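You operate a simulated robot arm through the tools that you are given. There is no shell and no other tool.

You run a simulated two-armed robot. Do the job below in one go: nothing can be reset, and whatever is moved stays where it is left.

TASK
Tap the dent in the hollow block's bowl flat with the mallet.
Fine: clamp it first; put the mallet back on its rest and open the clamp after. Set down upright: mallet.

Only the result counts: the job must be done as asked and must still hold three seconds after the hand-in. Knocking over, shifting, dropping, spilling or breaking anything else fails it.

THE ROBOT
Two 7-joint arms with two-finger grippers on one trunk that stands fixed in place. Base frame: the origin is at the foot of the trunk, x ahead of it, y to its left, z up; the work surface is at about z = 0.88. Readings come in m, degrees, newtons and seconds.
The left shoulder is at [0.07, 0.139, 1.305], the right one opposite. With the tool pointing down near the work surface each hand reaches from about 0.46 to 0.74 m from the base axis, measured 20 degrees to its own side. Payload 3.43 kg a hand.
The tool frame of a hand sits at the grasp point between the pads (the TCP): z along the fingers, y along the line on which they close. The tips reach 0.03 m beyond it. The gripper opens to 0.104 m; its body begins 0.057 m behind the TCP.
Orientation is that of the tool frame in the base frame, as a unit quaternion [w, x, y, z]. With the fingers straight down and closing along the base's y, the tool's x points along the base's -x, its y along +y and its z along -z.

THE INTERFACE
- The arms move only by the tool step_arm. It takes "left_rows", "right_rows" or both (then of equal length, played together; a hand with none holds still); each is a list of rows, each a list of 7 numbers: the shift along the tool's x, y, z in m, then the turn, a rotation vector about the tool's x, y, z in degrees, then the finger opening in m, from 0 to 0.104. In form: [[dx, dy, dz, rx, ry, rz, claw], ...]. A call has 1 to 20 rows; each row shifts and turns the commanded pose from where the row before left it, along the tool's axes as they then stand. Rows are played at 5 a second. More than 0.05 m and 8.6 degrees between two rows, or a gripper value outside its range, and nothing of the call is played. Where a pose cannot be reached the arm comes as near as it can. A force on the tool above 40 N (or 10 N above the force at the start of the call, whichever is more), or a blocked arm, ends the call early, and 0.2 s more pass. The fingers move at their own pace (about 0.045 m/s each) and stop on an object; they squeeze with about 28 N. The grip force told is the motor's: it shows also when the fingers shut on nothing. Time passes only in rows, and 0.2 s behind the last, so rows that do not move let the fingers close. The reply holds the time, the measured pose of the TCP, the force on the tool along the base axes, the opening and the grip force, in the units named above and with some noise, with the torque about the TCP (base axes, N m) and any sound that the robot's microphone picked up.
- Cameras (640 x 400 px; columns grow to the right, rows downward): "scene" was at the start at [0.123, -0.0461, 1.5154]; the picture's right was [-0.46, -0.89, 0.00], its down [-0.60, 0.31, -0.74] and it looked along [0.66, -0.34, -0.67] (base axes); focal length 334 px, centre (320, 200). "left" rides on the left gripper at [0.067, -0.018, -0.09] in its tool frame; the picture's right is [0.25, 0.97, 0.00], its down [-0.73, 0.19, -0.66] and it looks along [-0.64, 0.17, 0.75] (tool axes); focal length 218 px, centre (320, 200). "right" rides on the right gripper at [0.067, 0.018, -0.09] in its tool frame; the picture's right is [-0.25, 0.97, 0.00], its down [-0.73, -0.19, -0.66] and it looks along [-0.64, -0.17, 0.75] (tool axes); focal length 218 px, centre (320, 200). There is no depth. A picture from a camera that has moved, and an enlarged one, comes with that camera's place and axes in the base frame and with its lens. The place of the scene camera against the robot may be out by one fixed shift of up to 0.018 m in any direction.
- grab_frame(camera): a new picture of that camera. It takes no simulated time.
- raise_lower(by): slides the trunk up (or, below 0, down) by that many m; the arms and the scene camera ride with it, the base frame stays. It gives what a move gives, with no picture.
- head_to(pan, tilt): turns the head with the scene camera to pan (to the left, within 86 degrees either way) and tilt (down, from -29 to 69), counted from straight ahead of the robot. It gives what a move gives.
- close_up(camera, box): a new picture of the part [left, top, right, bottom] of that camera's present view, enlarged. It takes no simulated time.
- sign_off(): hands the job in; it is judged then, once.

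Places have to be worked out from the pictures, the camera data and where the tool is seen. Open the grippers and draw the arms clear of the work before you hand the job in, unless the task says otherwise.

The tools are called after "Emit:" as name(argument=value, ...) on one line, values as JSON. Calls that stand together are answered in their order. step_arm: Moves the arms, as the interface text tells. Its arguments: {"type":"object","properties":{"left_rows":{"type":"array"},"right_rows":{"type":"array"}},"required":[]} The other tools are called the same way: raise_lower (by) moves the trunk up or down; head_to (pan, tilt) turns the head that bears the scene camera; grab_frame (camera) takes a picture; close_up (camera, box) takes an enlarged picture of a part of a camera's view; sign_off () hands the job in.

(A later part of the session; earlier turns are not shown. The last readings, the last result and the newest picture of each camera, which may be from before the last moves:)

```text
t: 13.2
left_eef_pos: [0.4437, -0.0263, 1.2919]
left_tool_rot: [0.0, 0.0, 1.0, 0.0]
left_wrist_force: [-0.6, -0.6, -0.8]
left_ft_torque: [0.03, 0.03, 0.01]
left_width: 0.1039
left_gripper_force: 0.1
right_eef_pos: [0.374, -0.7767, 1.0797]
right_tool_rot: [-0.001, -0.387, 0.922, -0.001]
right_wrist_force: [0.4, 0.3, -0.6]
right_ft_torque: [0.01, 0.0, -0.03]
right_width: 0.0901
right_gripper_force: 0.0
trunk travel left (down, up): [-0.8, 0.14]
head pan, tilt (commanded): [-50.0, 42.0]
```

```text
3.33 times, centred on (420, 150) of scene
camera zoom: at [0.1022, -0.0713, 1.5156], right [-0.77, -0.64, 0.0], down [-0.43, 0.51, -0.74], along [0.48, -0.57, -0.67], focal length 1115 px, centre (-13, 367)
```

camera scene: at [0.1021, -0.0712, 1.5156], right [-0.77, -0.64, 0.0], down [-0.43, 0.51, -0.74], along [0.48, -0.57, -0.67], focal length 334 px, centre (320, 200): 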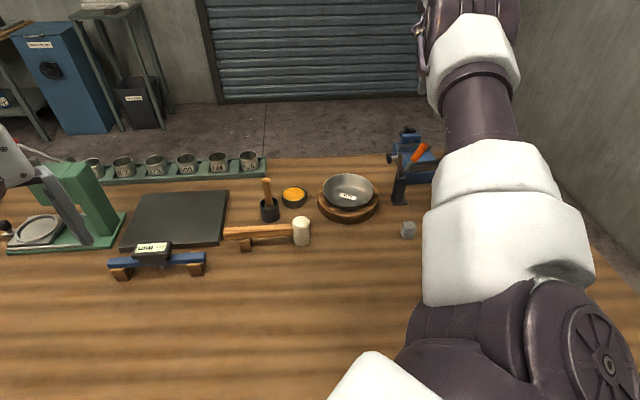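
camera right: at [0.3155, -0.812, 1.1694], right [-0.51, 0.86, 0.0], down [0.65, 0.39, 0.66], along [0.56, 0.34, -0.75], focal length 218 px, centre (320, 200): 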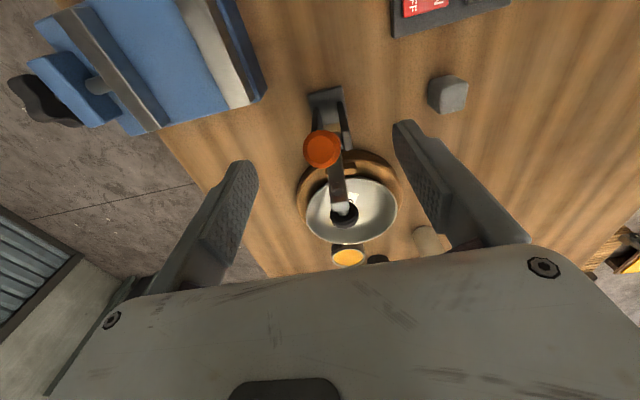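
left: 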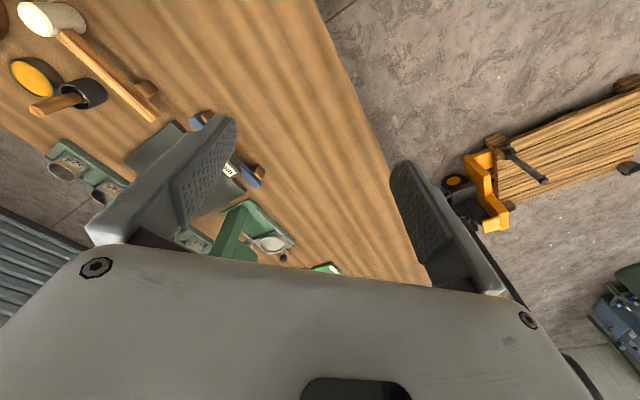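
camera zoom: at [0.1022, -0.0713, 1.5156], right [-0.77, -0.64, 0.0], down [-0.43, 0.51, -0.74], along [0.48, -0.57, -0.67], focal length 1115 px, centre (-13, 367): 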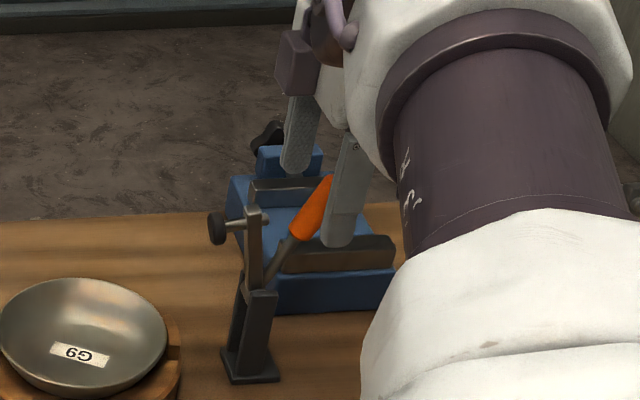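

The handle is centred between the fingers. I go down the last few centimetres and close on the grip.

Emit:
step_arm(right_rows=[[0, 0.001, 0.018, 0, 0, 0, 0.09], [0, 0.001, 0.018, 0, 0, 0, 0.09], [0, 0, 0, 0, 0, 0, 0.06], [0, 0, 0, 0, 0, 0, 0.04], [0, 0, 0, 0, 0, 0, 0.02], [0, 0, 0, 0, 0, 0, 0.012], [0, 0, 0, 0, 0, 0, 0.012], [0, 0, 0, 0, 0, 0, 0.012]])

Emit:
grab_frame(camera="right")

Emit:
close_up(camera="scene", box=[360, 90, 480, 210])

```text
t: 15.0
left_eef_pos: [0.4457, -0.0297, 1.2908]
left_tool_rot: [-0.001, 0.0, 1.0, 0.001]
left_wrist_force: [0.6, -0.5, -0.3]
left_ft_torque: [-0.01, 0.02, -0.01]
left_width: 0.1042
left_gripper_force: 0.0
right_eef_pos: [0.3734, -0.7722, 1.0501]
right_tool_rot: [0.0, -0.386, 0.923, -0.001]
right_wrist_force: [9.0, -12.3, 0.8]
right_ft_torque: [-1.06, -0.91, -0.47]
right_width: 0.019
right_gripper_force: 41.0
right hand out of reach, approached as far as the arm can: row 2
trunk travel left (down, up): [-0.8, 0.14]
head pan, tilt (commanded): [-50.0, 42.0]
```

```text
taken
camera right: at [0.3135, -0.808, 1.1404], right [-0.51, 0.86, 0.0], down [0.65, 0.39, 0.66], along [0.57, 0.34, -0.75], focal length 218 px, centre (320, 200)
```

right: 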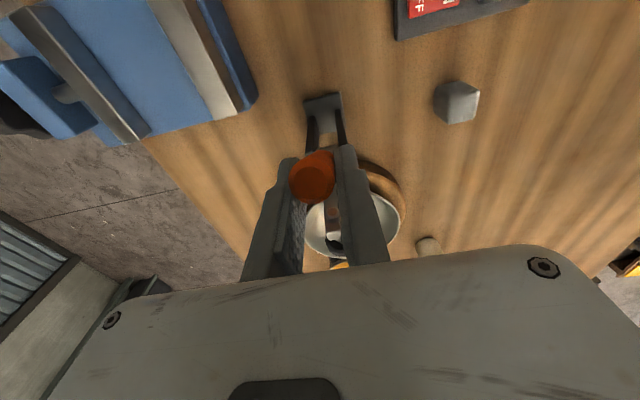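

```text
3.33 times, centred on (420, 150) of scene
camera zoom: at [0.1048, -0.0751, 1.5152], right [-0.77, -0.64, 0.0], down [-0.43, 0.51, -0.74], along [0.48, -0.57, -0.67], focal length 1115 px, centre (-13, 367)
```

zoom: 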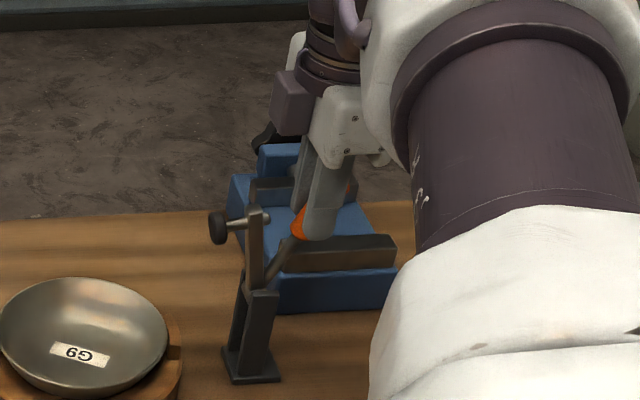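

I have the handle (width 0.019), with about 15 N sideways preload. I ease that off and try a small forward (toward the bowl) push along the handle's arc to see which way it moves.

Emit:
step_arm(right_rows=[[0, -0.004, 0, 0, 0, 0, 0.012], [-0.008, 0, -0.003, 0, 0, 0, 0.012], [-0.008, 0, -0.003, 0, 0, 0, 0.012]])

Emit:
close_up(camera="scene", box=[360, 90, 480, 210])

```text
t: 15.8
left_eef_pos: [0.443, -0.0295, 1.2929]
left_tool_rot: [0.0, -0.001, 1.0, 0.001]
left_wrist_force: [-0.1, 0.2, -1.1]
left_ft_torque: [0.01, -0.01, 0.01]
left_width: 0.1041
left_gripper_force: 0.1
right_eef_pos: [0.3833, -0.7612, 1.0549]
right_tool_rot: [0.001, -0.387, 0.922, 0.002]
right_wrist_force: [-5.8, -11.5, -2.6]
right_ft_torque: [-1.32, 0.13, -0.34]
right_width: 0.0196
right_gripper_force: 44.8
trunk travel left (down, up): [-0.8, 0.14]
head pan, tilt (commanded): [-50.0, 42.0]
```

```text
3.33 times, centred on (420, 150) of scene
camera zoom: at [0.1009, -0.0748, 1.5155], right [-0.77, -0.64, 0.0], down [-0.43, 0.51, -0.74], along [0.48, -0.57, -0.67], focal length 1115 px, centre (-13, 367)
```

zoom: 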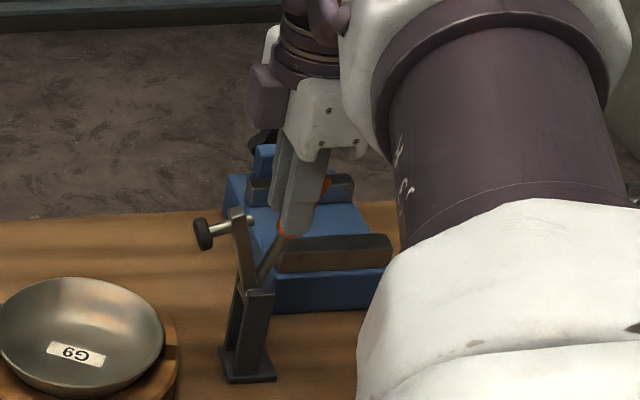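

The arm swung forward with the handle, so closing means pushing the handle toward the bowl. I continue along the arc in small steps.

Emit:
step_arm(right_rows=[[-0.0094, 0, -0.0005, 0, 0, 0, 0.012], [-0.0094, 0, 0.0005, 0, 0, 0, 0.012], [-0.0093, 0, 0.0015, 0, 0, 0, 0.012], [-0.0091, 0, 0.0024, 0, 0, 0, 0.012]])

Emit:
grab_frame(camera="right")

Emit:
close_up(camera="scene", box=[340, 90, 460, 210])

```text
t: 16.8
left_eef_pos: [0.4441, -0.0265, 1.2912]
left_tool_rot: [0.0, 0.0, 1.0, 0.0]
left_wrist_force: [-0.3, 0.5, -0.4]
left_ft_torque: [-0.01, -0.02, 0.01]
left_width: 0.104
left_gripper_force: 0.1
right_eef_pos: [0.4109, -0.7331, 1.0544]
right_tool_rot: [0.002, -0.387, 0.922, 0.0]
right_wrist_force: [0.6, -2.3, 2.9]
right_ft_torque: [-0.06, -0.06, -0.07]
right_width: 0.0116
right_gripper_force: 0.0
trunk travel left (down, up): [-0.8, 0.14]
head pan, tilt (commanded): [-50.0, 42.0]
```

```text
taken
camera right: at [0.3513, -0.7696, 1.1445], right [-0.51, 0.86, 0.0], down [0.65, 0.39, 0.66], along [0.56, 0.34, -0.75], focal length 218 px, centre (320, 200)
```

right: 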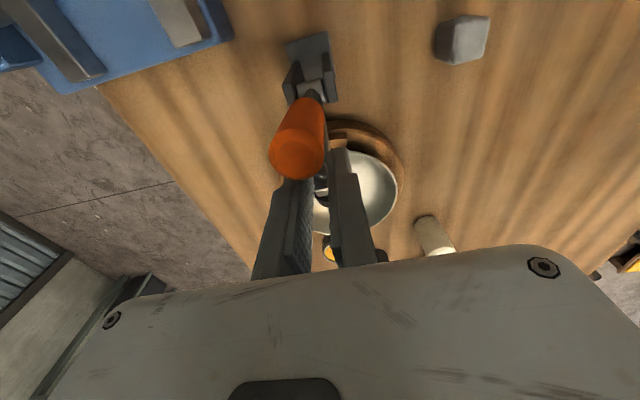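

```text
3.33 times, centred on (400, 150) of scene
camera zoom: at [0.103, -0.0711, 1.5155], right [-0.77, -0.64, 0.0], down [-0.43, 0.51, -0.74], along [0.48, -0.57, -0.67], focal length 1115 px, centre (53, 367)
```

zoom: 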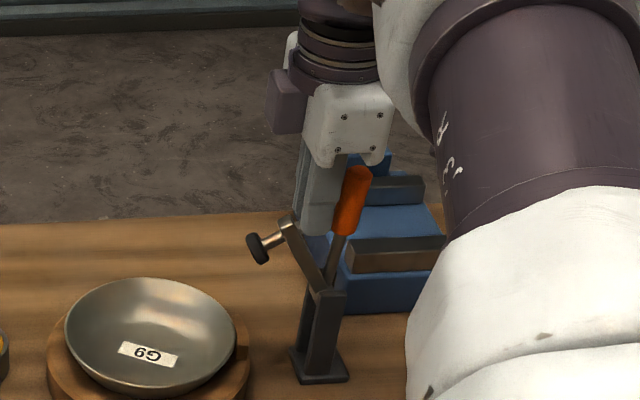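

The grip slipped off, but the lever is rigid and stays where it is (handle now about vertical). I'll go over the top with closed fingers, lower the trunk a little for reach, and push the handle from behind.

Emit:
step_arm(right_rows=[[-0.003, 0, -0.035, 0, 0, 0, 0.0], [0, 0, -0.04, 0, 0, 0, 0.0], [0, 0, -0.04, 0, 0, 0, 0.0], [0.02, 0, -0.03, 0, 0, 0, 0.0], [0.028, 0, 0, 0, 0, 0, 0.0], [0.028, 0, 0, 0, 0, 0, 0.0]])

Emit:
raise_lower(by=-0.08)

Emit:
grab_frame(camera="right")

Emit:
grab_frame(camera="scene")

```text
t: 18.2
left_eef_pos: [0.443, -0.0287, 1.292]
left_tool_rot: [0.0, 0.0, 1.0, 0.0]
left_wrist_force: [-1.1, -0.5, -0.2]
left_ft_torque: [0.02, 0.0, -0.01]
left_width: 0.1042
left_gripper_force: 0.1
right_eef_pos: [0.3574, -0.7902, 1.1979]
right_tool_rot: [0.001, -0.386, 0.922, 0.0]
right_wrist_force: [-0.1, 0.8, -0.9]
right_ft_torque: [0.03, -0.02, 0.01]
right_width: 0.0
right_gripper_force: 28.2
trunk travel left (down, up): [-0.8, 0.14]
head pan, tilt (commanded): [-50.0, 42.0]
```

```text
t: 19.3
left_eef_pos: [0.4433, -0.0278, 1.2117]
left_tool_rot: [0.0, 0.0, 1.0, 0.001]
left_wrist_force: [-0.3, 0.2, 0.4]
left_ft_torque: [-0.01, -0.02, -0.01]
left_width: 0.1041
left_gripper_force: 0.1
right_eef_pos: [0.3568, -0.787, 1.1189]
right_tool_rot: [0.0, -0.387, 0.922, 0.001]
right_wrist_force: [1.0, 0.3, 0.4]
right_ft_torque: [0.0, 0.01, 0.02]
right_width: 0.0001
right_gripper_force: 27.8
trunk travel left (down, up): [-0.72, 0.22]
head pan, tilt (commanded): [-50.0, 42.0]
```

```text
taken
camera right: at [0.2986, -0.8232, 1.2092], right [-0.51, 0.86, 0.0], down [0.65, 0.39, 0.66], along [0.56, 0.34, -0.75], focal length 218 px, centre (320, 200)
```

right: 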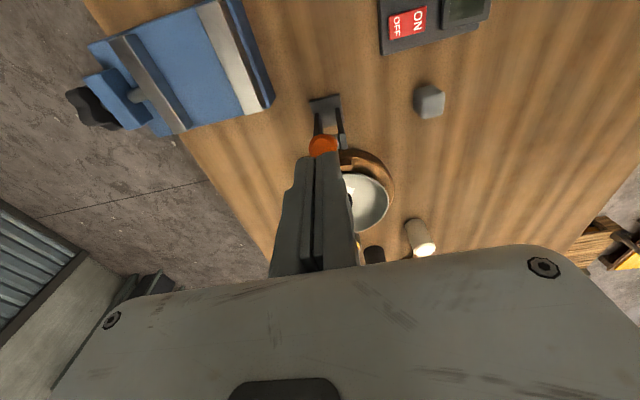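

```text
taken
camera scene: at [0.1022, -0.0725, 1.4355], right [-0.77, -0.64, 0.0], down [-0.43, 0.51, -0.74], along [0.48, -0.57, -0.67], focal length 334 px, centre (320, 200)
```

scene: 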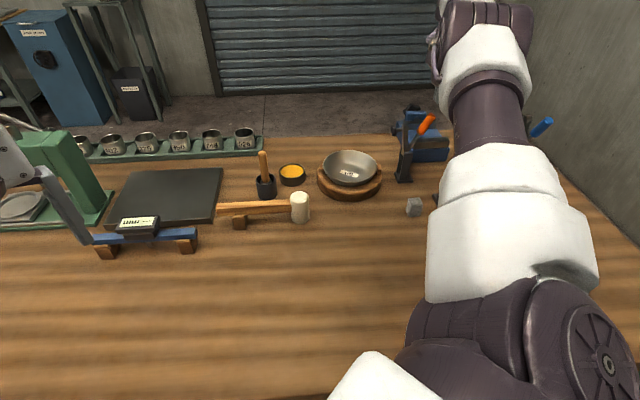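

Emit:
close_up(camera="scene", box=[370, 90, 460, 200])

Emit:
close_up(camera="right", box=[270, 80, 400, 250])

```text
3.64 times, centred on (415, 145) of scene
camera zoom: at [0.1022, -0.0725, 1.4355], right [-0.77, -0.64, 0.0], down [-0.43, 0.51, -0.74], along [0.48, -0.57, -0.67], focal length 1216 px, centre (-26, 400)
```

zoom: 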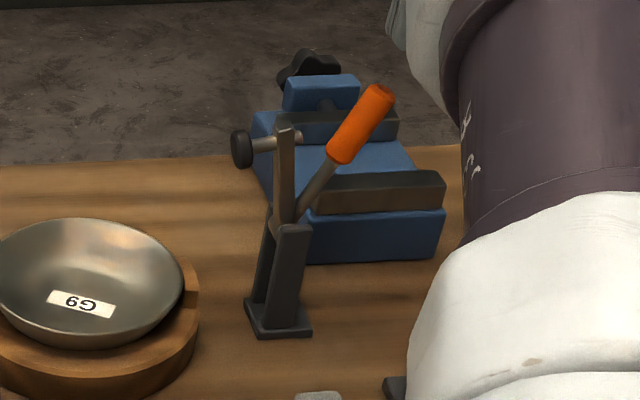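

```text
2.35 times, centred on (335, 165) of right
camera zoom: at [0.2986, -0.8232, 1.2092], right [-0.51, 0.86, 0.0], down [0.65, 0.39, 0.66], along [0.56, 0.34, -0.75], focal length 514 px, centre (285, 282)
```

zoom: 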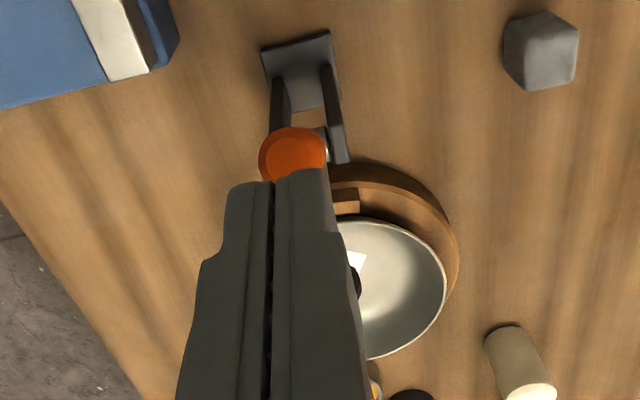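

The lever is spring-loaded and swung back open, so it must be driven past over-centre. I'll turn the hand 90° so that one finger sits behind the handle and one in front, which lets me push it positively.

Emit:
step_arm(right_rows=[[-0.017, 0, -0.03, 0, 0, 0, 0.05], [0, 0, 0, 0, 0, 8.16, 0.05], [0, 0, 0, 0, 0, 8.16, 0.05], [0, 0, 0, 0, 0, 8.16, 0.05], [0, 0, 0, 0, 0, 8.16, 0.05], [0, 0, 0, 0, 0, 8.16, 0.05], [0, 0, 0, 0, 0, 8.16, 0.05], [0, 0, 0, 0, 0, 8.16, 0.05], [0, 0, 0, 0, 0, 8.16, 0.05], [0, 0, 0, 0, 0, 8.16, 0.05], [0, 0, 0, 0, 0, 8.16, 0.05], [0, 0, 0, 0, 0, 8.16, 0.05], [0, 0, 0, 0, 0, 0, 0.05]])

Emit:
grab_frame(camera="right")

Emit:
grab_frame(camera="scene")

```text
t: 22.1
left_eef_pos: [0.4444, -0.0273, 1.2124]
left_tool_rot: [0.001, 0.001, 1.0, 0.0]
left_wrist_force: [0.3, 0.1, 0.2]
left_ft_torque: [-0.01, -0.02, -0.01]
left_width: 0.1038
left_gripper_force: 0.1
right_eef_pos: [0.3702, -0.7752, 1.1482]
right_tool_rot: [0.0, 0.378, 0.926, -0.001]
right_wrist_force: [-0.1, 0.2, 0.8]
right_ft_torque: [0.06, -0.03, 0.02]
right_width: 0.0501
right_gripper_force: 0.1
trunk travel left (down, up): [-0.72, 0.22]
head pan, tilt (commanded): [-50.0, 42.0]
```

```text
taken
camera right: at [0.3346, -0.7159, 1.2393], right [0.86, 0.51, 0.0], down [0.39, -0.65, 0.66], along [0.34, -0.56, -0.75], focal length 218 px, centre (320, 200)
```

right: 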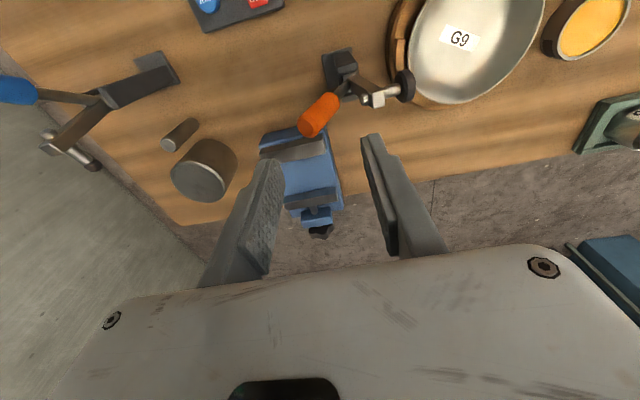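

```text
taken
camera scene: at [0.1024, -0.0721, 1.4355], right [-0.77, -0.64, 0.0], down [-0.43, 0.51, -0.74], along [0.48, -0.57, -0.67], focal length 334 px, centre (320, 200)
```

scene: 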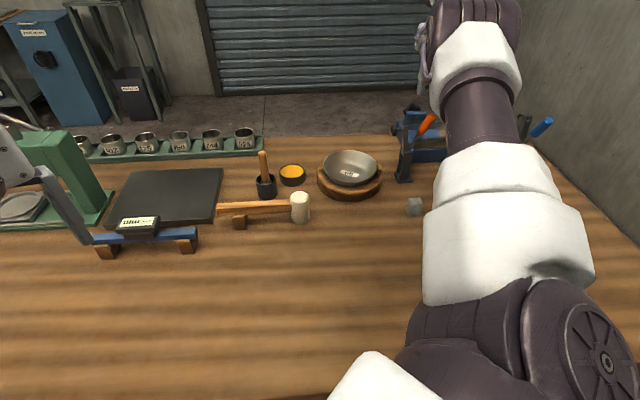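

The side view from the wrist is good and the handle lies between the finger planes. I lower so the fingers straddle the handle's top end and narrow the gap.

Emit:
step_arm(right_rows=[[0, 0, 0.03, 0, 0, 0, 0.056], [0, 0, 0.03, 0, 0, 0, 0.056], [0, 0, 0.016, 0, 0, 0, 0.056], [0, 0, 0, 0, 0, 0, 0.046], [0, 0, 0, 0, 0, 0, 0.042]])

Emit:
grab_frame(camera="right")

Emit:
close_up(camera="scene", box=[360, 80, 460, 190])

```text
t: 23.3
left_eef_pos: [0.4448, -0.0273, 1.2121]
left_tool_rot: [0.0, 0.0, 1.0, 0.0]
left_wrist_force: [-0.1, 0.3, -0.3]
left_ft_torque: [0.01, -0.01, 0.0]
left_width: 0.1041
left_gripper_force: 0.1
right_eef_pos: [0.3704, -0.7754, 1.0698]
right_tool_rot: [0.0, 0.377, 0.926, 0.0]
right_wrist_force: [0.0, -0.1, 0.5]
right_ft_torque: [0.0, 0.03, -0.02]
right_width: 0.0419
right_gripper_force: 0.1
trunk travel left (down, up): [-0.72, 0.22]
head pan, tilt (commanded): [-50.0, 42.0]
```

```text
taken
camera right: at [0.3347, -0.7163, 1.162], right [0.86, 0.52, 0.0], down [0.39, -0.65, 0.66], along [0.34, -0.56, -0.75], focal length 218 px, centre (320, 200)
```

right: 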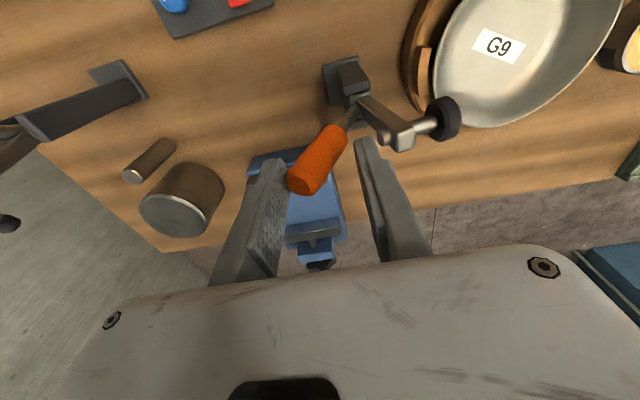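

```text
3.64 times, centred on (410, 135) of scene
camera zoom: at [0.1024, -0.0723, 1.4355], right [-0.77, -0.64, 0.0], down [-0.43, 0.51, -0.74], along [0.48, -0.57, -0.67], focal length 1216 px, centre (-7, 436)
```

zoom: 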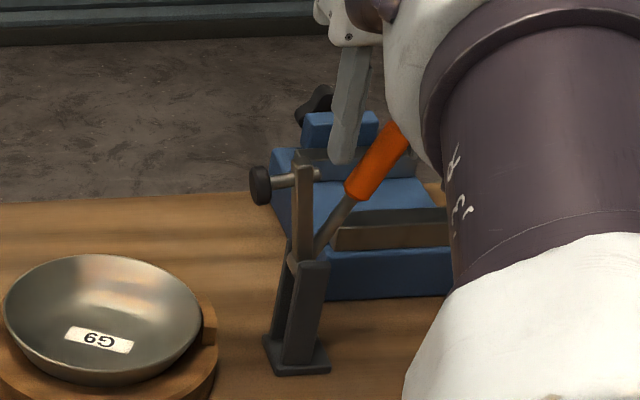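

The handle end sits between the fingers, nearly touching the rear one. Now I push forward along the arc while tilting the hand with it.

Emit:
step_arm(right_rows=[[0, 0.0093, -0.0023, 3.5, 0, 0, 0.042], [0, 0.0095, -0.0022, 3.5, 0, 0, 0.042], [0, 0.0096, -0.0018, 3.5, 0, 0, 0.042], [0, 0.0096, -0.0017, 3.5, 0, 0, 0.042], [0, 0.0097, -0.0014, 3.5, 0, 0, 0.042]])

Emit:
grab_frame(camera="right")

Emit:
close_up(camera="scene", box=[360, 80, 460, 190])

```text
t: 24.5
left_eef_pos: [0.4446, -0.0267, 1.2121]
left_tool_rot: [0.0, 0.0, 1.0, 0.0]
left_wrist_force: [0.4, 0.0, 0.3]
left_ft_torque: [0.0, 0.03, 0.02]
left_width: 0.1039
left_gripper_force: 0.1
right_eef_pos: [0.4037, -0.7402, 1.0779]
right_tool_rot: [-0.058, 0.372, 0.916, -0.141]
right_wrist_force: [-0.6, -1.3, 1.1]
right_ft_torque: [-0.03, -0.03, -0.02]
right_width: 0.0427
right_gripper_force: 0.6
trunk travel left (down, up): [-0.72, 0.22]
head pan, tilt (commanded): [-50.0, 42.0]
```

```text
taken
camera right: at [0.3868, -0.6616, 1.1583], right [0.82, 0.48, -0.29], down [0.53, -0.5, 0.68], along [0.19, -0.72, -0.67], focal length 218 px, centre (320, 200)
```

right: 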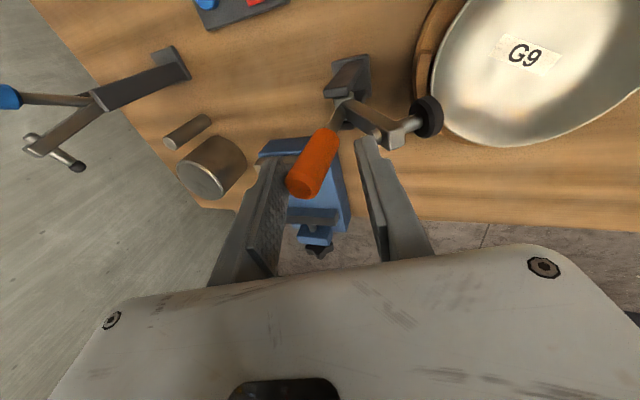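

```text
3.64 times, centred on (410, 135) of scene
camera zoom: at [0.1033, -0.0713, 1.4355], right [-0.77, -0.64, 0.0], down [-0.43, 0.51, -0.74], along [0.48, -0.57, -0.67], focal length 1216 px, centre (-7, 436)
```

zoom: 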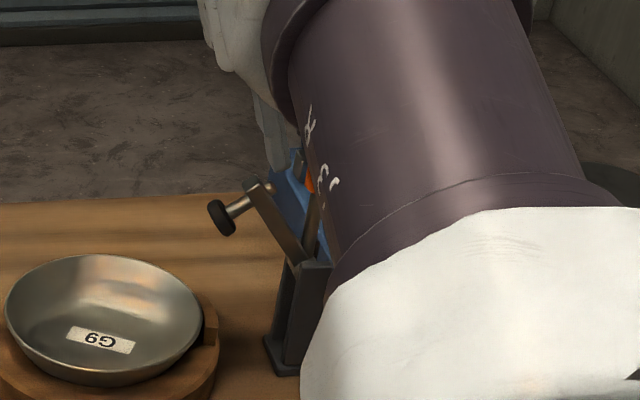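

The lever follows with little force. I continue along the arc.

Emit:
step_arm(right_rows=[[0, 0.0097, -0.0011, 3.5, 0, 0, 0.042], [0, 0.0097, -0.0008, 3.5, 0, 0, 0.042], [0, 0.0097, -0.0006, 3.5, 0, 0, 0.042], [0, 0.0098, -0.0003, 3.5, 0, 0, 0.042], [0, 0.0098, 0, 3.5, 0, 0, 0.042]])

Emit:
grab_frame(camera="right")

Emit:
grab_frame(camera="scene")

```text
t: 25.7
left_eef_pos: [0.4445, -0.0272, 1.2107]
left_tool_rot: [0.0, 0.0, 1.0, 0.0]
left_wrist_force: [-1.4, -0.5, 0.4]
left_ft_torque: [0.01, -0.01, -0.01]
left_width: 0.1041
left_gripper_force: 0.0
right_eef_pos: [0.4249, -0.703, 1.0594]
right_tool_rot: [-0.113, 0.359, 0.883, -0.279]
right_wrist_force: [0.2, -0.1, 0.4]
right_ft_torque: [0.0, 0.01, 0.03]
right_width: 0.0423
right_gripper_force: 0.1
right hand out of reach, approached as far as the arm can: row 5
trunk travel left (down, up): [-0.72, 0.22]
head pan, tilt (commanded): [-50.0, 42.0]
```

```text
taken
camera right: at [0.4229, -0.6098, 1.1242], right [0.73, 0.39, -0.55], down [0.68, -0.35, 0.65], along [0.06, -0.85, -0.52], focal length 218 px, centre (320, 200)
```

right: 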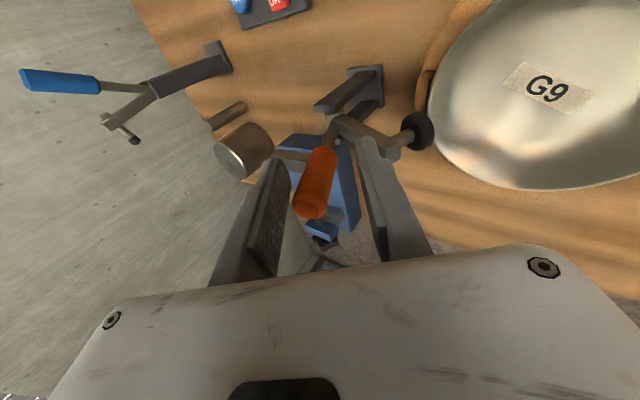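

```text
taken
camera scene: at [0.1027, -0.0715, 1.4355], right [-0.77, -0.64, 0.0], down [-0.43, 0.51, -0.74], along [0.48, -0.57, -0.67], focal length 334 px, centre (320, 200)
```

scene: 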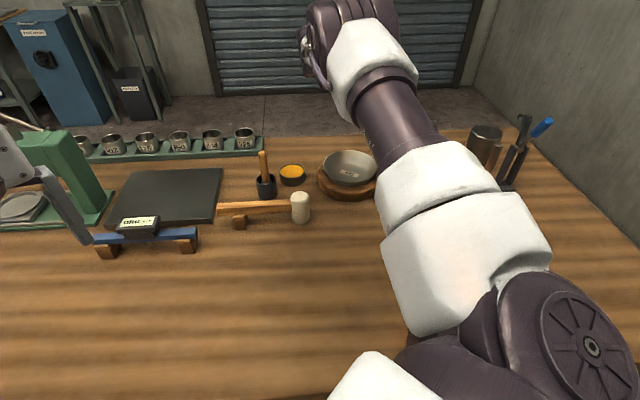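

The handle is now at about 62° and follows, but the wrist hit a limit and drifted sideways. I ease the tilt slightly and check the pose.

Emit:
step_arm(right_rows=[[0, 0.002, 0, -3.5, 0, 0, 0.042], [0, 0.0, 0, -1.5, 0, 0, 0.042]])

Emit:
grab_frame(camera="right")

```text
t: 26.3
left_eef_pos: [0.4447, -0.0272, 1.2108]
left_tool_rot: [-0.001, -0.001, 1.0, 0.0]
left_wrist_force: [0.2, -0.6, -0.1]
left_ft_torque: [-0.01, 0.03, 0.0]
left_width: 0.1043
left_gripper_force: 0.2
right_eef_pos: [0.4272, -0.7022, 1.0594]
right_tool_rot: [-0.097, 0.363, 0.895, -0.24]
right_wrist_force: [1.0, 1.7, -0.7]
right_ft_torque: [-0.01, 0.02, 0.06]
right_width: 0.0433
right_gripper_force: 1.6
trunk travel left (down, up): [-0.72, 0.22]
head pan, tilt (commanded): [-50.0, 42.0]
```

```text
taken
camera right: at [0.4206, -0.6127, 1.1291], right [0.77, 0.42, -0.48], down [0.64, -0.39, 0.66], along [0.09, -0.82, -0.57], focal length 218 px, centre (320, 200)
```

right: 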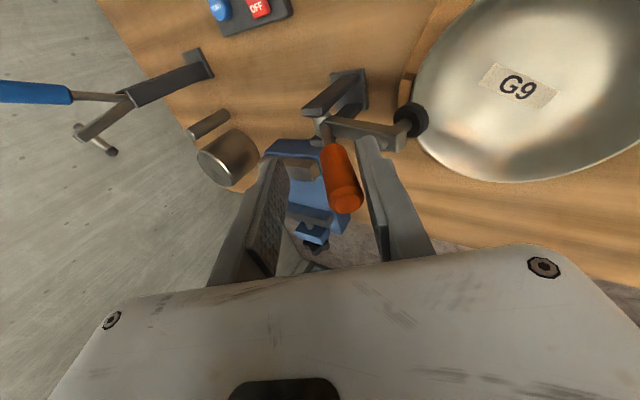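

It has gone past over-centre: the handle now leans on the front finger and the pad is near the bowl rim. I follow it forward gently until the pad seats.

Emit:
step_arm(right_rows=[[-0.002, 0.007, 0.0006, 0, 0, 0, 0.042], [-0.002, 0.007, 0.001, 0, 0, 0, 0.042]])

Emit:
grab_frame(camera="right")

```text
t: 26.9
left_eef_pos: [0.4454, -0.0259, 1.2108]
left_tool_rot: [-0.001, 0.001, 1.0, 0.0]
left_wrist_force: [0.2, -0.3, 0.2]
left_ft_torque: [-0.01, 0.0, -0.03]
left_width: 0.1038
left_gripper_force: 0.1
right_eef_pos: [0.4385, -0.6974, 1.0514]
right_tool_rot: [-0.098, 0.363, 0.895, -0.24]
right_wrist_force: [2.6, 2.1, -2.2]
right_ft_torque: [0.01, 0.03, -0.04]
right_width: 0.0447
right_gripper_force: 1.9
trunk travel left (down, up): [-0.72, 0.22]
head pan, tilt (commanded): [-50.0, 42.0]
```

```text
taken
camera right: at [0.4324, -0.6073, 1.1207], right [0.77, 0.42, -0.48], down [0.64, -0.39, 0.66], along [0.09, -0.82, -0.57], focal length 218 px, centre (320, 200)
```

right: 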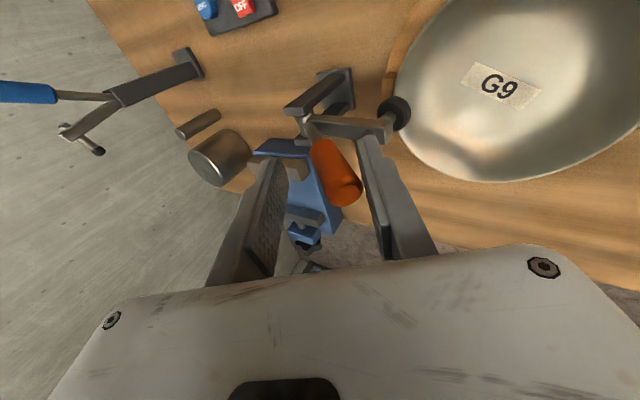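

Emit:
step_arm(right_rows=[[-0.002, 0.008, 0.0012, 0, 0, 0, 0.042], [-0.001, 0.008, 0.0016, 0, 0, 0, 0.042], [0, 0.008, 0.002, 0, 0, 0, 0.042]])

Emit:
grab_frame(camera="right")

```text
t: 27.7
left_eef_pos: [0.4441, -0.0267, 1.2122]
left_tool_rot: [0.0, 0.001, 1.0, 0.0]
left_wrist_force: [-0.2, -0.3, -0.3]
left_ft_torque: [0.01, -0.03, -0.02]
left_width: 0.1041
left_gripper_force: 0.1
right_eef_pos: [0.4448, -0.6843, 1.0347]
right_tool_rot: [-0.096, 0.364, 0.895, -0.24]
right_wrist_force: [2.3, 2.7, -0.9]
right_ft_torque: [-0.01, 0.02, 0.0]
right_width: 0.0437
right_gripper_force: 1.7
right hand out of reach, approached as far as the arm can: row 2, 3
trunk travel left (down, up): [-0.72, 0.22]
head pan, tilt (commanded): [-50.0, 42.0]
```

```text
taken
camera right: at [0.4391, -0.5948, 1.1052], right [0.77, 0.42, -0.48], down [0.63, -0.39, 0.67], along [0.09, -0.82, -0.57], focal length 218 px, centre (320, 200)
```

right: 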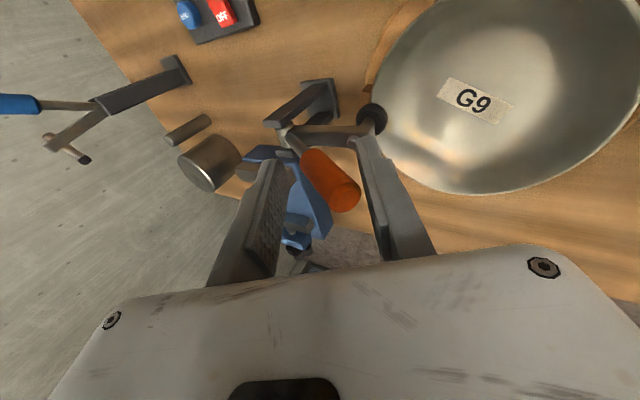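

The pad is almost on the rim. I withdraw along the handle axis so the spring finishes the closing, then look.

Emit:
step_arm(right_rows=[[0, 0.004, -0.0143, 0, 0, 0, 0.05], [0, 0.004, -0.0143, 0, 0, 0, 0.06], [0, 0.003, -0.0143, 0, 0, 0, 0.06], [0, 0.0, -0.02, 0, 0, 0, 0.06]])

Emit:
grab_frame(camera="right")

Emit:
grab_frame(camera="scene")

```text
t: 28.7
left_eef_pos: [0.4448, -0.0263, 1.2117]
left_tool_rot: [0.0, 0.001, 1.0, 0.0]
left_wrist_force: [0.2, 1.0, 0.2]
left_ft_torque: [-0.02, 0.0, 0.01]
left_width: 0.1039
left_gripper_force: 0.1
right_eef_pos: [0.4542, -0.6494, 1.083]
right_tool_rot: [-0.095, 0.364, 0.895, -0.24]
right_wrist_force: [-0.1, 0.1, 1.1]
right_ft_torque: [0.02, 0.03, -0.06]
right_width: 0.0601
right_gripper_force: 0.1
right hand out of reach, approached as far as the arm can: row 1, 2, 3, 4
trunk travel left (down, up): [-0.72, 0.22]
head pan, tilt (commanded): [-50.0, 42.0]
```

```text
taken
camera right: at [0.4486, -0.5591, 1.1528], right [0.77, 0.42, -0.48], down [0.64, -0.39, 0.67], along [0.09, -0.82, -0.57], focal length 218 px, centre (320, 200)
```

right: 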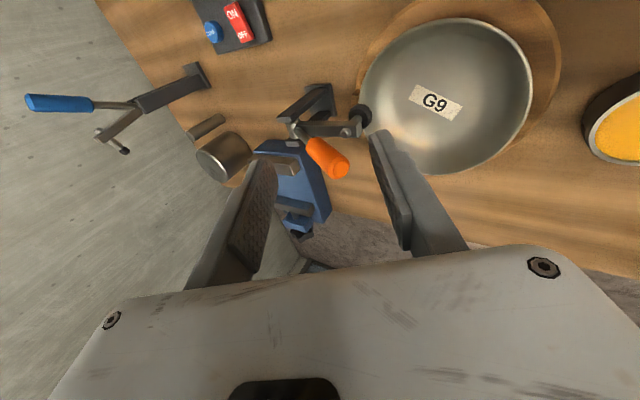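

```text
taken
camera scene: at [0.1024, -0.0714, 1.4355], right [-0.77, -0.64, 0.0], down [-0.43, 0.51, -0.74], along [0.48, -0.57, -0.67], focal length 334 px, centre (320, 200)
```

scene: 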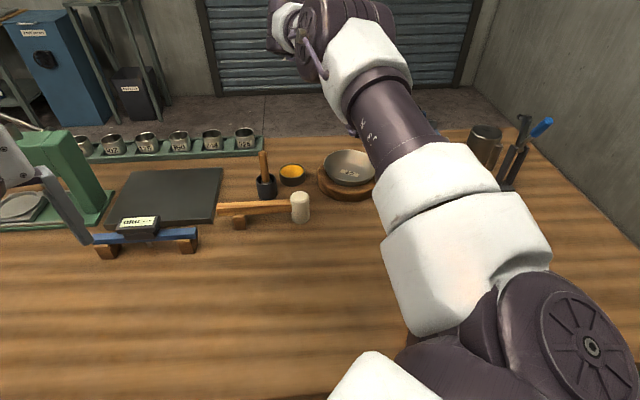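

Emit:
close_up(camera="right", box=[265, 70, 395, 190])

Emit:
close_up(camera="right", box=[350, 10, 550, 190])

```text
3.33 times, centred on (330, 130) of right
camera zoom: at [0.4486, -0.5591, 1.1528], right [0.77, 0.42, -0.48], down [0.64, -0.39, 0.67], along [0.09, -0.82, -0.57], focal length 728 px, centre (287, 433)
```

zoom: 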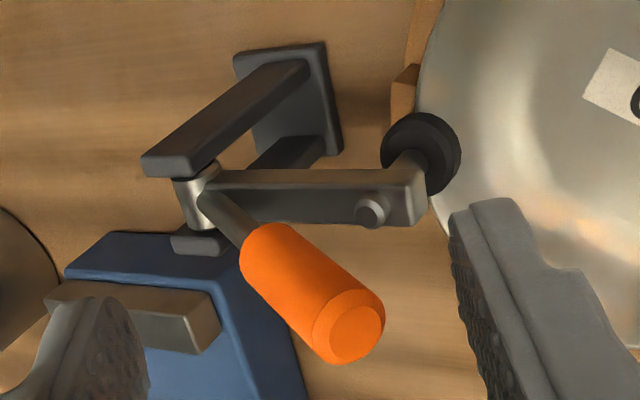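

```text
2.22 times, centred on (450, 100) of right
camera zoom: at [0.4486, -0.5591, 1.1528], right [0.77, 0.42, -0.48], down [0.64, -0.39, 0.67], along [0.09, -0.82, -0.57], focal length 485 px, centre (31, 422)
```

zoom: 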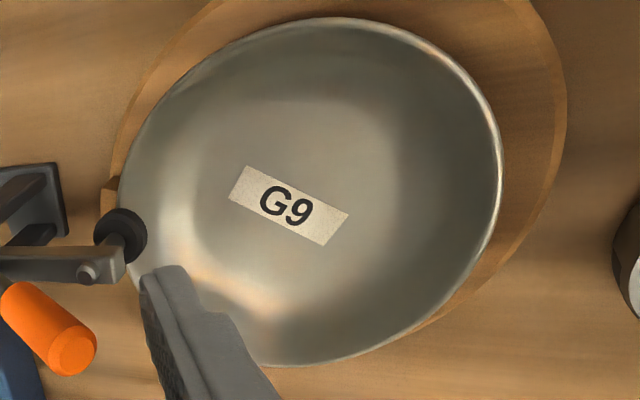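

The clamp pad looks seated on the bowl rim. I raise and straighten the hand, turn it to the mallet handle's direction and move over the mallet, so the scene camera can also check the clamp.

Emit:
step_arm(right_rows=[[0, 0, -0.02, -6, 0, 0, 0.07], [0, 0, -0.02, -6, 0, 0, 0.08], [0, 0, -0.02, -6, 0, 0, 0.09], [0, 0, -0.02, -6, 0, 0, 0.104], [0, 0, -0.02, -6, 0, 0, 0.104], [0, 0, 0, 0, 0, -8.44, 0.104], [0, 0, 0, 0, 0, -8.44, 0.104], [0, 0, 0, 0, 0, -8.44, 0.104], [0, 0, 0, 0, 0, -8.44, 0.104], [0, 0, 0, 0, 0, -8.44, 0.104], [0, 0, 0, 0, 0, -8.44, 0.104], [0, 0, 0, 0, 0, -8.44, 0.104], [0, 0, 0, 0, 0, -8.44, 0.104], [0, 0, 0, 0, 0, -8.44, 0.104], [0, 0, 0, 0, 0, -8.44, 0.104], [-0.03, 0.023, 0, 0, 0, 0, 0.104], [-0.03, 0.023, 0, 0, 0, 0, 0.104], [-0.03, 0.023, 0, 0, 0, 0, 0.104], [-0.03, 0.023, 0, 0, 0, 0, 0.104], [-0.03, 0.023, 0, 0, 0, 0, 0.104]])

Emit:
grab_frame(camera="right")

Emit:
grab_frame(camera="scene")

```text
t: 32.9
left_eef_pos: [0.4447, -0.0256, 1.2124]
left_tool_rot: [0.0, 0.0, 1.0, 0.0]
left_wrist_force: [0.0, 1.4, 0.6]
left_ft_torque: [-0.01, 0.02, -0.01]
left_width: 0.1038
left_gripper_force: 0.0
right_eef_pos: [0.5158, -0.44, 1.1765]
right_tool_rot: [0.0, -0.343, 0.939, -0.001]
right_wrist_force: [0.4, 0.9, 0.2]
right_ft_torque: [-0.04, 0.0, 0.0]
right_width: 0.1039
right_gripper_force: 0.1
trunk travel left (down, up): [-0.72, 0.22]
head pan, tilt (commanded): [-50.0, 42.0]
```

```text
taken
camera right: at [0.4531, -0.4696, 1.2673], right [-0.43, 0.9, 0.0], down [0.68, 0.33, 0.66], along [0.59, 0.28, -0.75], focal length 218 px, centre (320, 200)
```

right: 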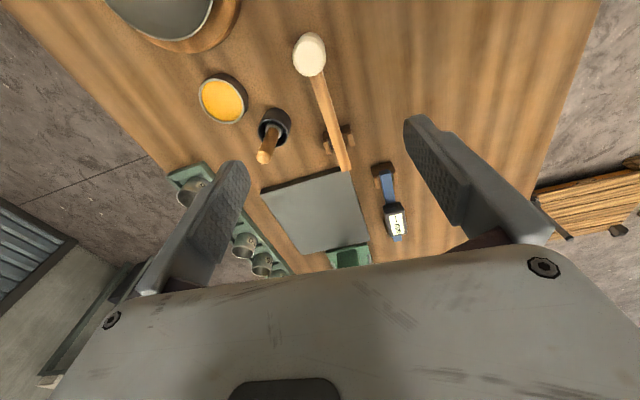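

```text
taken
camera scene: at [0.1027, -0.0706, 1.4356], right [-0.77, -0.64, 0.0], down [-0.43, 0.51, -0.74], along [0.48, -0.57, -0.67], focal length 334 px, centre (320, 200)
```

scene: 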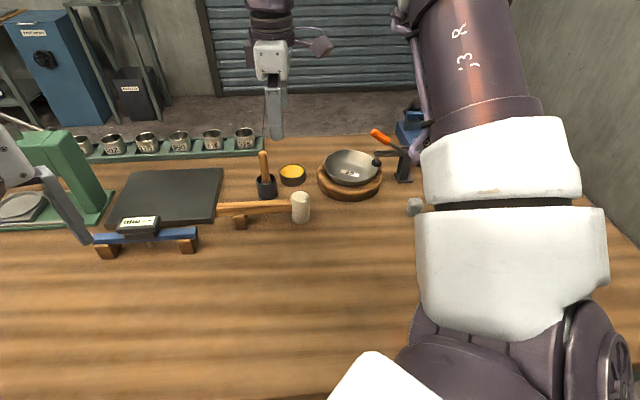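

Emit:
close_up(camera="scene", box=[310, 115, 430, 210])

Emit:
close_up(camera="scene", box=[205, 170, 325, 250])

Emit:
close_up(camera="right", box=[270, 20, 380, 190])

```text
4.21 times, centred on (370, 162) of scene
camera zoom: at [0.1027, -0.0706, 1.4356], right [-0.77, -0.64, 0.0], down [-0.43, 0.51, -0.74], along [0.48, -0.57, -0.67], focal length 1408 px, centre (110, 358)
```

zoom: 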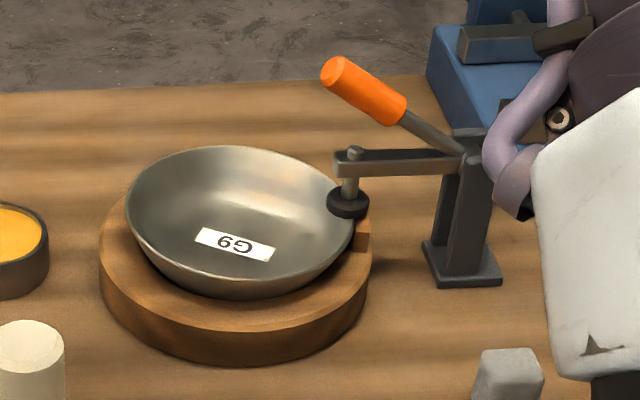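

```text
5.00 times, centred on (265, 210) of scene
camera zoom: at [0.1027, -0.0706, 1.4356], right [-0.77, -0.64, 0.0], down [-0.43, 0.51, -0.74], along [0.48, -0.57, -0.67], focal length 1672 px, centre (595, 150)
```

zoom: 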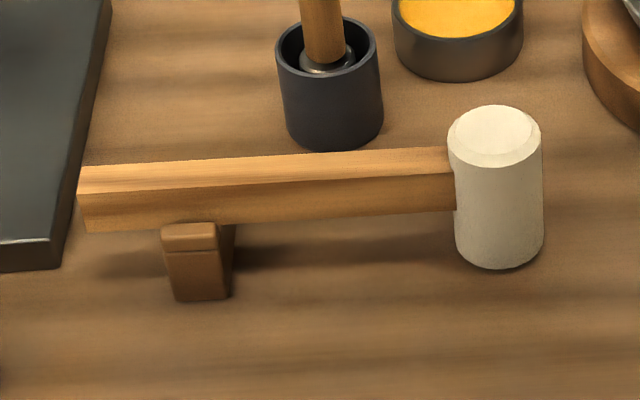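

```text
2.35 times, centred on (325, 105) of right
camera zoom: at [0.4531, -0.4696, 1.2673], right [-0.43, 0.9, 0.0], down [0.68, 0.33, 0.66], along [0.59, 0.28, -0.75], focal length 514 px, centre (308, 424)
```

zoom: 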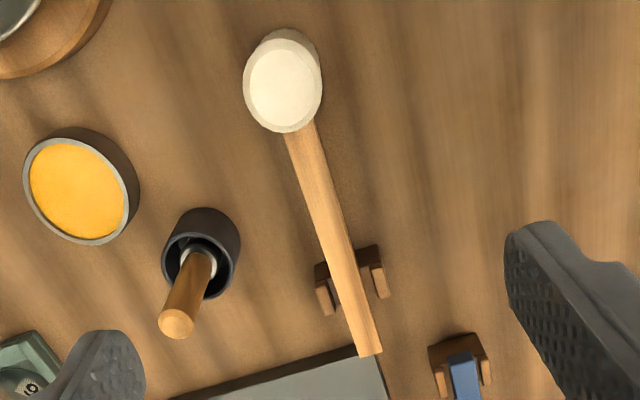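

The clamp is closed with the pad on the bowl rim. The mallet head is at about (0.500, -0.463), the handle runs at azimuth about 44.5° to (0.631, -0.332), and its rest is at about (0.592, -0.368). I test whether the wrist can turn to yaw -135°, which would keep the camera side away from the clamp later.

Emit:
step_arm(right_rows=[[0, 0, 0, 0, 0, 8.5, 0.104], [0, 0, 0, 0, 0, 8.5, 0.104], [0, 0, 0, 0, 0, 8.5, 0.104], [0, 0, 0, 0, 0, 8.5, 0.104], [0, 0, 0, 0, 0, 8.5, 0.104], [0, 0, 0, 0, 0, 8.5, 0.104], [0, 0, 0, 0, 0, 8.5, 0.104], [0, 0, 0, 0, 0, 8.5, 0.104], [0, 0, 0, 0, 0, 8.5, 0.104], [0, 0, 0, 0, 0, 8.5, 0.104], [0, 0, 0, 0, 0, 8.5, 0.104], [0, 0, 0, 0, 0, 8.5, 0.104], [0, 0, 0, 0, 0, 8.5, 0.104], [0, 0, 0, 0, 0, 8.5, 0.104], [0, 0, 0, 0, 0, 8.5, 0.104], [0, 0, 0, 0, 0, 8.5, 0.104], [0, 0, 0, 0, 0, 8.5, 0.104], [0, 0, 0, 0, 0, 8.5, 0.104], [0, 0, 0, 0, 0, 8.5, 0.104], [0, 0, 0, 0, 0, 8.5, 0.104]])

Emit:
grab_frame(camera="right")

Emit:
grab_frame(camera="scene")

```text
t: 37.1
left_eef_pos: [0.4421, -0.0268, 1.2123]
left_tool_rot: [0.0, 0.0, 1.0, 0.001]
left_wrist_force: [0.2, -0.2, 0.0]
left_ft_torque: [0.01, -0.01, 0.0]
left_width: 0.1041
left_gripper_force: 0.1
right_eef_pos: [0.4783, -0.6164, 1.1781]
right_tool_rot: [0.003, 0.854, 0.52, 0.012]
right_wrist_force: [-0.1, -0.2, 0.1]
right_ft_torque: [0.02, -0.05, 0.0]
right_width: 0.1042
right_gripper_force: 0.0
right hand out of reach, approached as far as the arm can: row 13, 14, 15, 16, 17, 18, 19, 20
trunk travel left (down, up): [-0.72, 0.22]
head pan, tilt (commanded): [-50.0, 42.0]
```

```text
taken
camera right: at [0.5232, -0.5661, 1.2703], right [0.74, -0.67, 0.01], down [-0.52, -0.56, 0.64], along [-0.42, -0.48, -0.77], focal length 218 px, centre (320, 200)
```

right: 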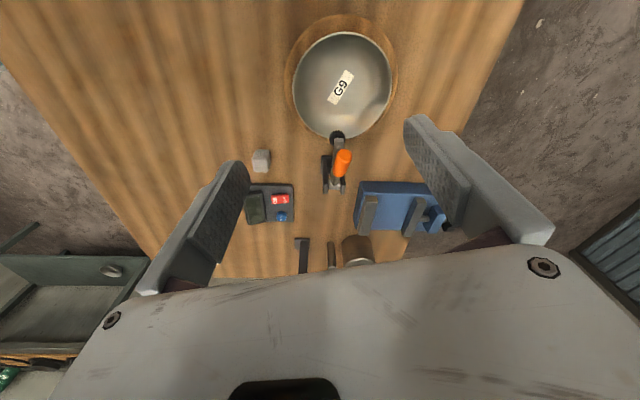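

```text
taken
camera scene: at [0.1008, -0.0732, 1.4356], right [-0.77, -0.64, 0.0], down [-0.43, 0.51, -0.74], along [0.48, -0.57, -0.67], focal length 334 px, centre (320, 200)
```

scene: 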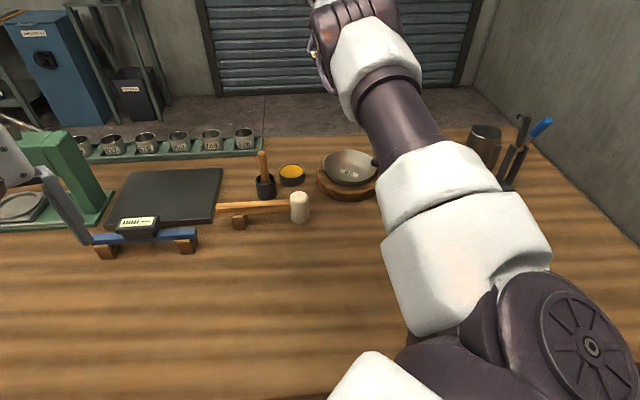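

That yaw is not reachable at the mallet (the hand drifted over the bowl, still high). This viewpoint shows the bowl from the opposite side, so I check the dent and clamp pad here.

Emit:
close_up(camera="right", box=[280, 15, 410, 150])

Emit:
close_up(camera="right", box=[310, 100, 370, 200])

```text
2.96 times, centred on (345, 82) of right
camera zoom: at [0.5232, -0.5661, 1.2703], right [0.74, -0.67, 0.01], down [-0.52, -0.56, 0.64], along [-0.42, -0.48, -0.77], focal length 647 px, centre (246, 548)
```

zoom: 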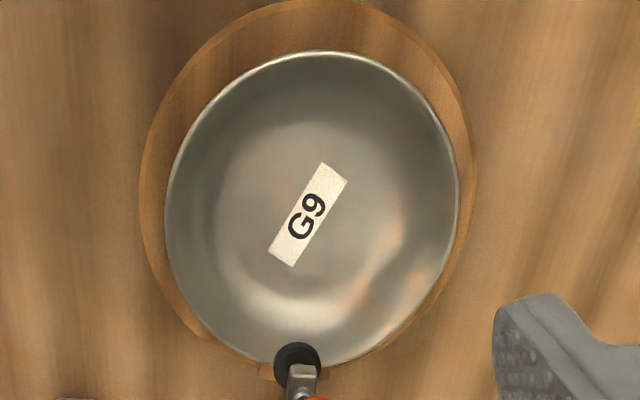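

```text
4.00 times, centred on (340, 150) of right
camera zoom: at [0.5232, -0.5661, 1.2703], right [0.74, -0.67, 0.01], down [-0.52, -0.56, 0.64], along [-0.42, -0.48, -0.77], focal length 873 px, centre (240, 400)
```

zoom: 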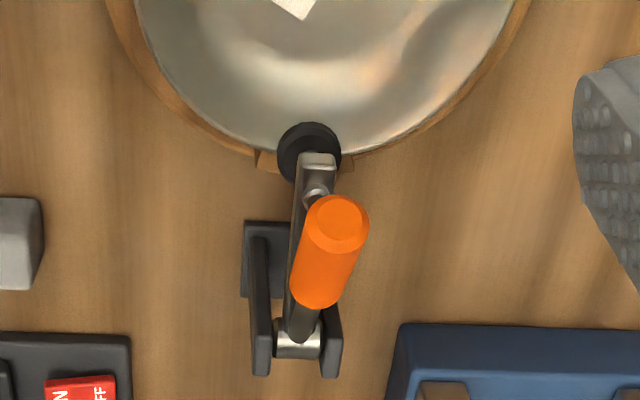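

Emit:
close_up(camera="right", box=[335, 70, 395, 130])

```text
6.67 times, centred on (365, 100) of right
camera zoom: at [0.5232, -0.5661, 1.2703], right [0.74, -0.67, 0.01], down [-0.52, -0.56, 0.64], along [-0.42, -0.48, -0.77], focal length 1455 px, centre (20, 867)
```

zoom: 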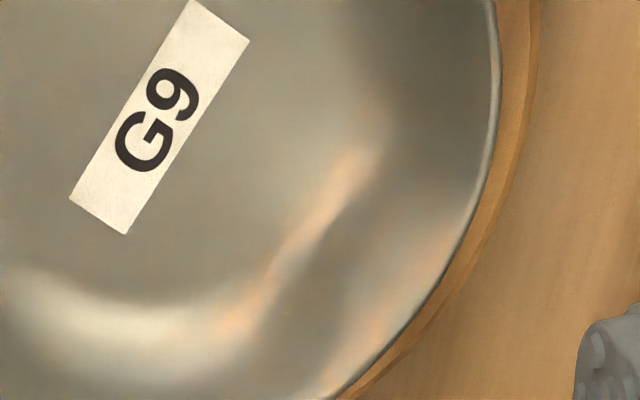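

The dent shows clearly from here, centred near (0.508, -0.696). I turn the hand back to yaw +44.5° for the mallet handle.

Emit:
step_arm(right_rows=[[0, 0, 0, 0, 0, -8.5, 0.104], [0, 0, 0, 0, 0, -8.5, 0.104], [0, 0, 0, 0, 0, -8.5, 0.104], [0, 0, 0, 0, 0, -8.5, 0.104], [0, 0, 0, 0, 0, -8.5, 0.104], [0, 0, 0, 0, 0, -8.5, 0.104], [0, 0, 0, 0, 0, -8.5, 0.104], [0, 0, 0, 0, 0, -8.5, 0.104], [0, 0, 0, 0, 0, -8.5, 0.104], [0, 0, 0, 0, 0, -8.5, 0.104], [0, 0, 0, 0, 0, -8.5, 0.104], [0, 0, 0, 0, 0, -8.5, 0.104], [0, 0, 0, 0, 0, -8.5, 0.104], [0, 0, 0, 0, 0, -8.5, 0.104], [0, 0, 0, 0, 0, -8.5, 0.104], [0, 0, 0, 0, 0, -8.5, 0.104], [0, 0, 0, 0, 0, -8.5, 0.104], [0, 0, 0, 0, 0, -8.5, 0.08], [0, 0, 0, 0, 0, -8.5, 0.07]])

```text
t: 41.1
left_eef_pos: [0.4442, -0.0277, 1.2119]
left_tool_rot: [0.0, -0.001, 1.0, 0.0]
left_wrist_force: [0.5, -0.5, -0.7]
left_ft_torque: [0.0, 0.0, 0.0]
left_width: 0.104
left_gripper_force: 0.0
right_eef_pos: [0.4806, -0.6159, 1.1782]
right_tool_rot: [0.01, -0.361, 0.932, -0.01]
right_wrist_force: [-0.8, 0.2, -0.2]
right_ft_torque: [-0.03, 0.01, 0.0]
right_width: 0.0701
right_gripper_force: 0.0
trunk travel left (down, up): [-0.72, 0.22]
head pan, tilt (commanded): [-50.0, 42.0]
```

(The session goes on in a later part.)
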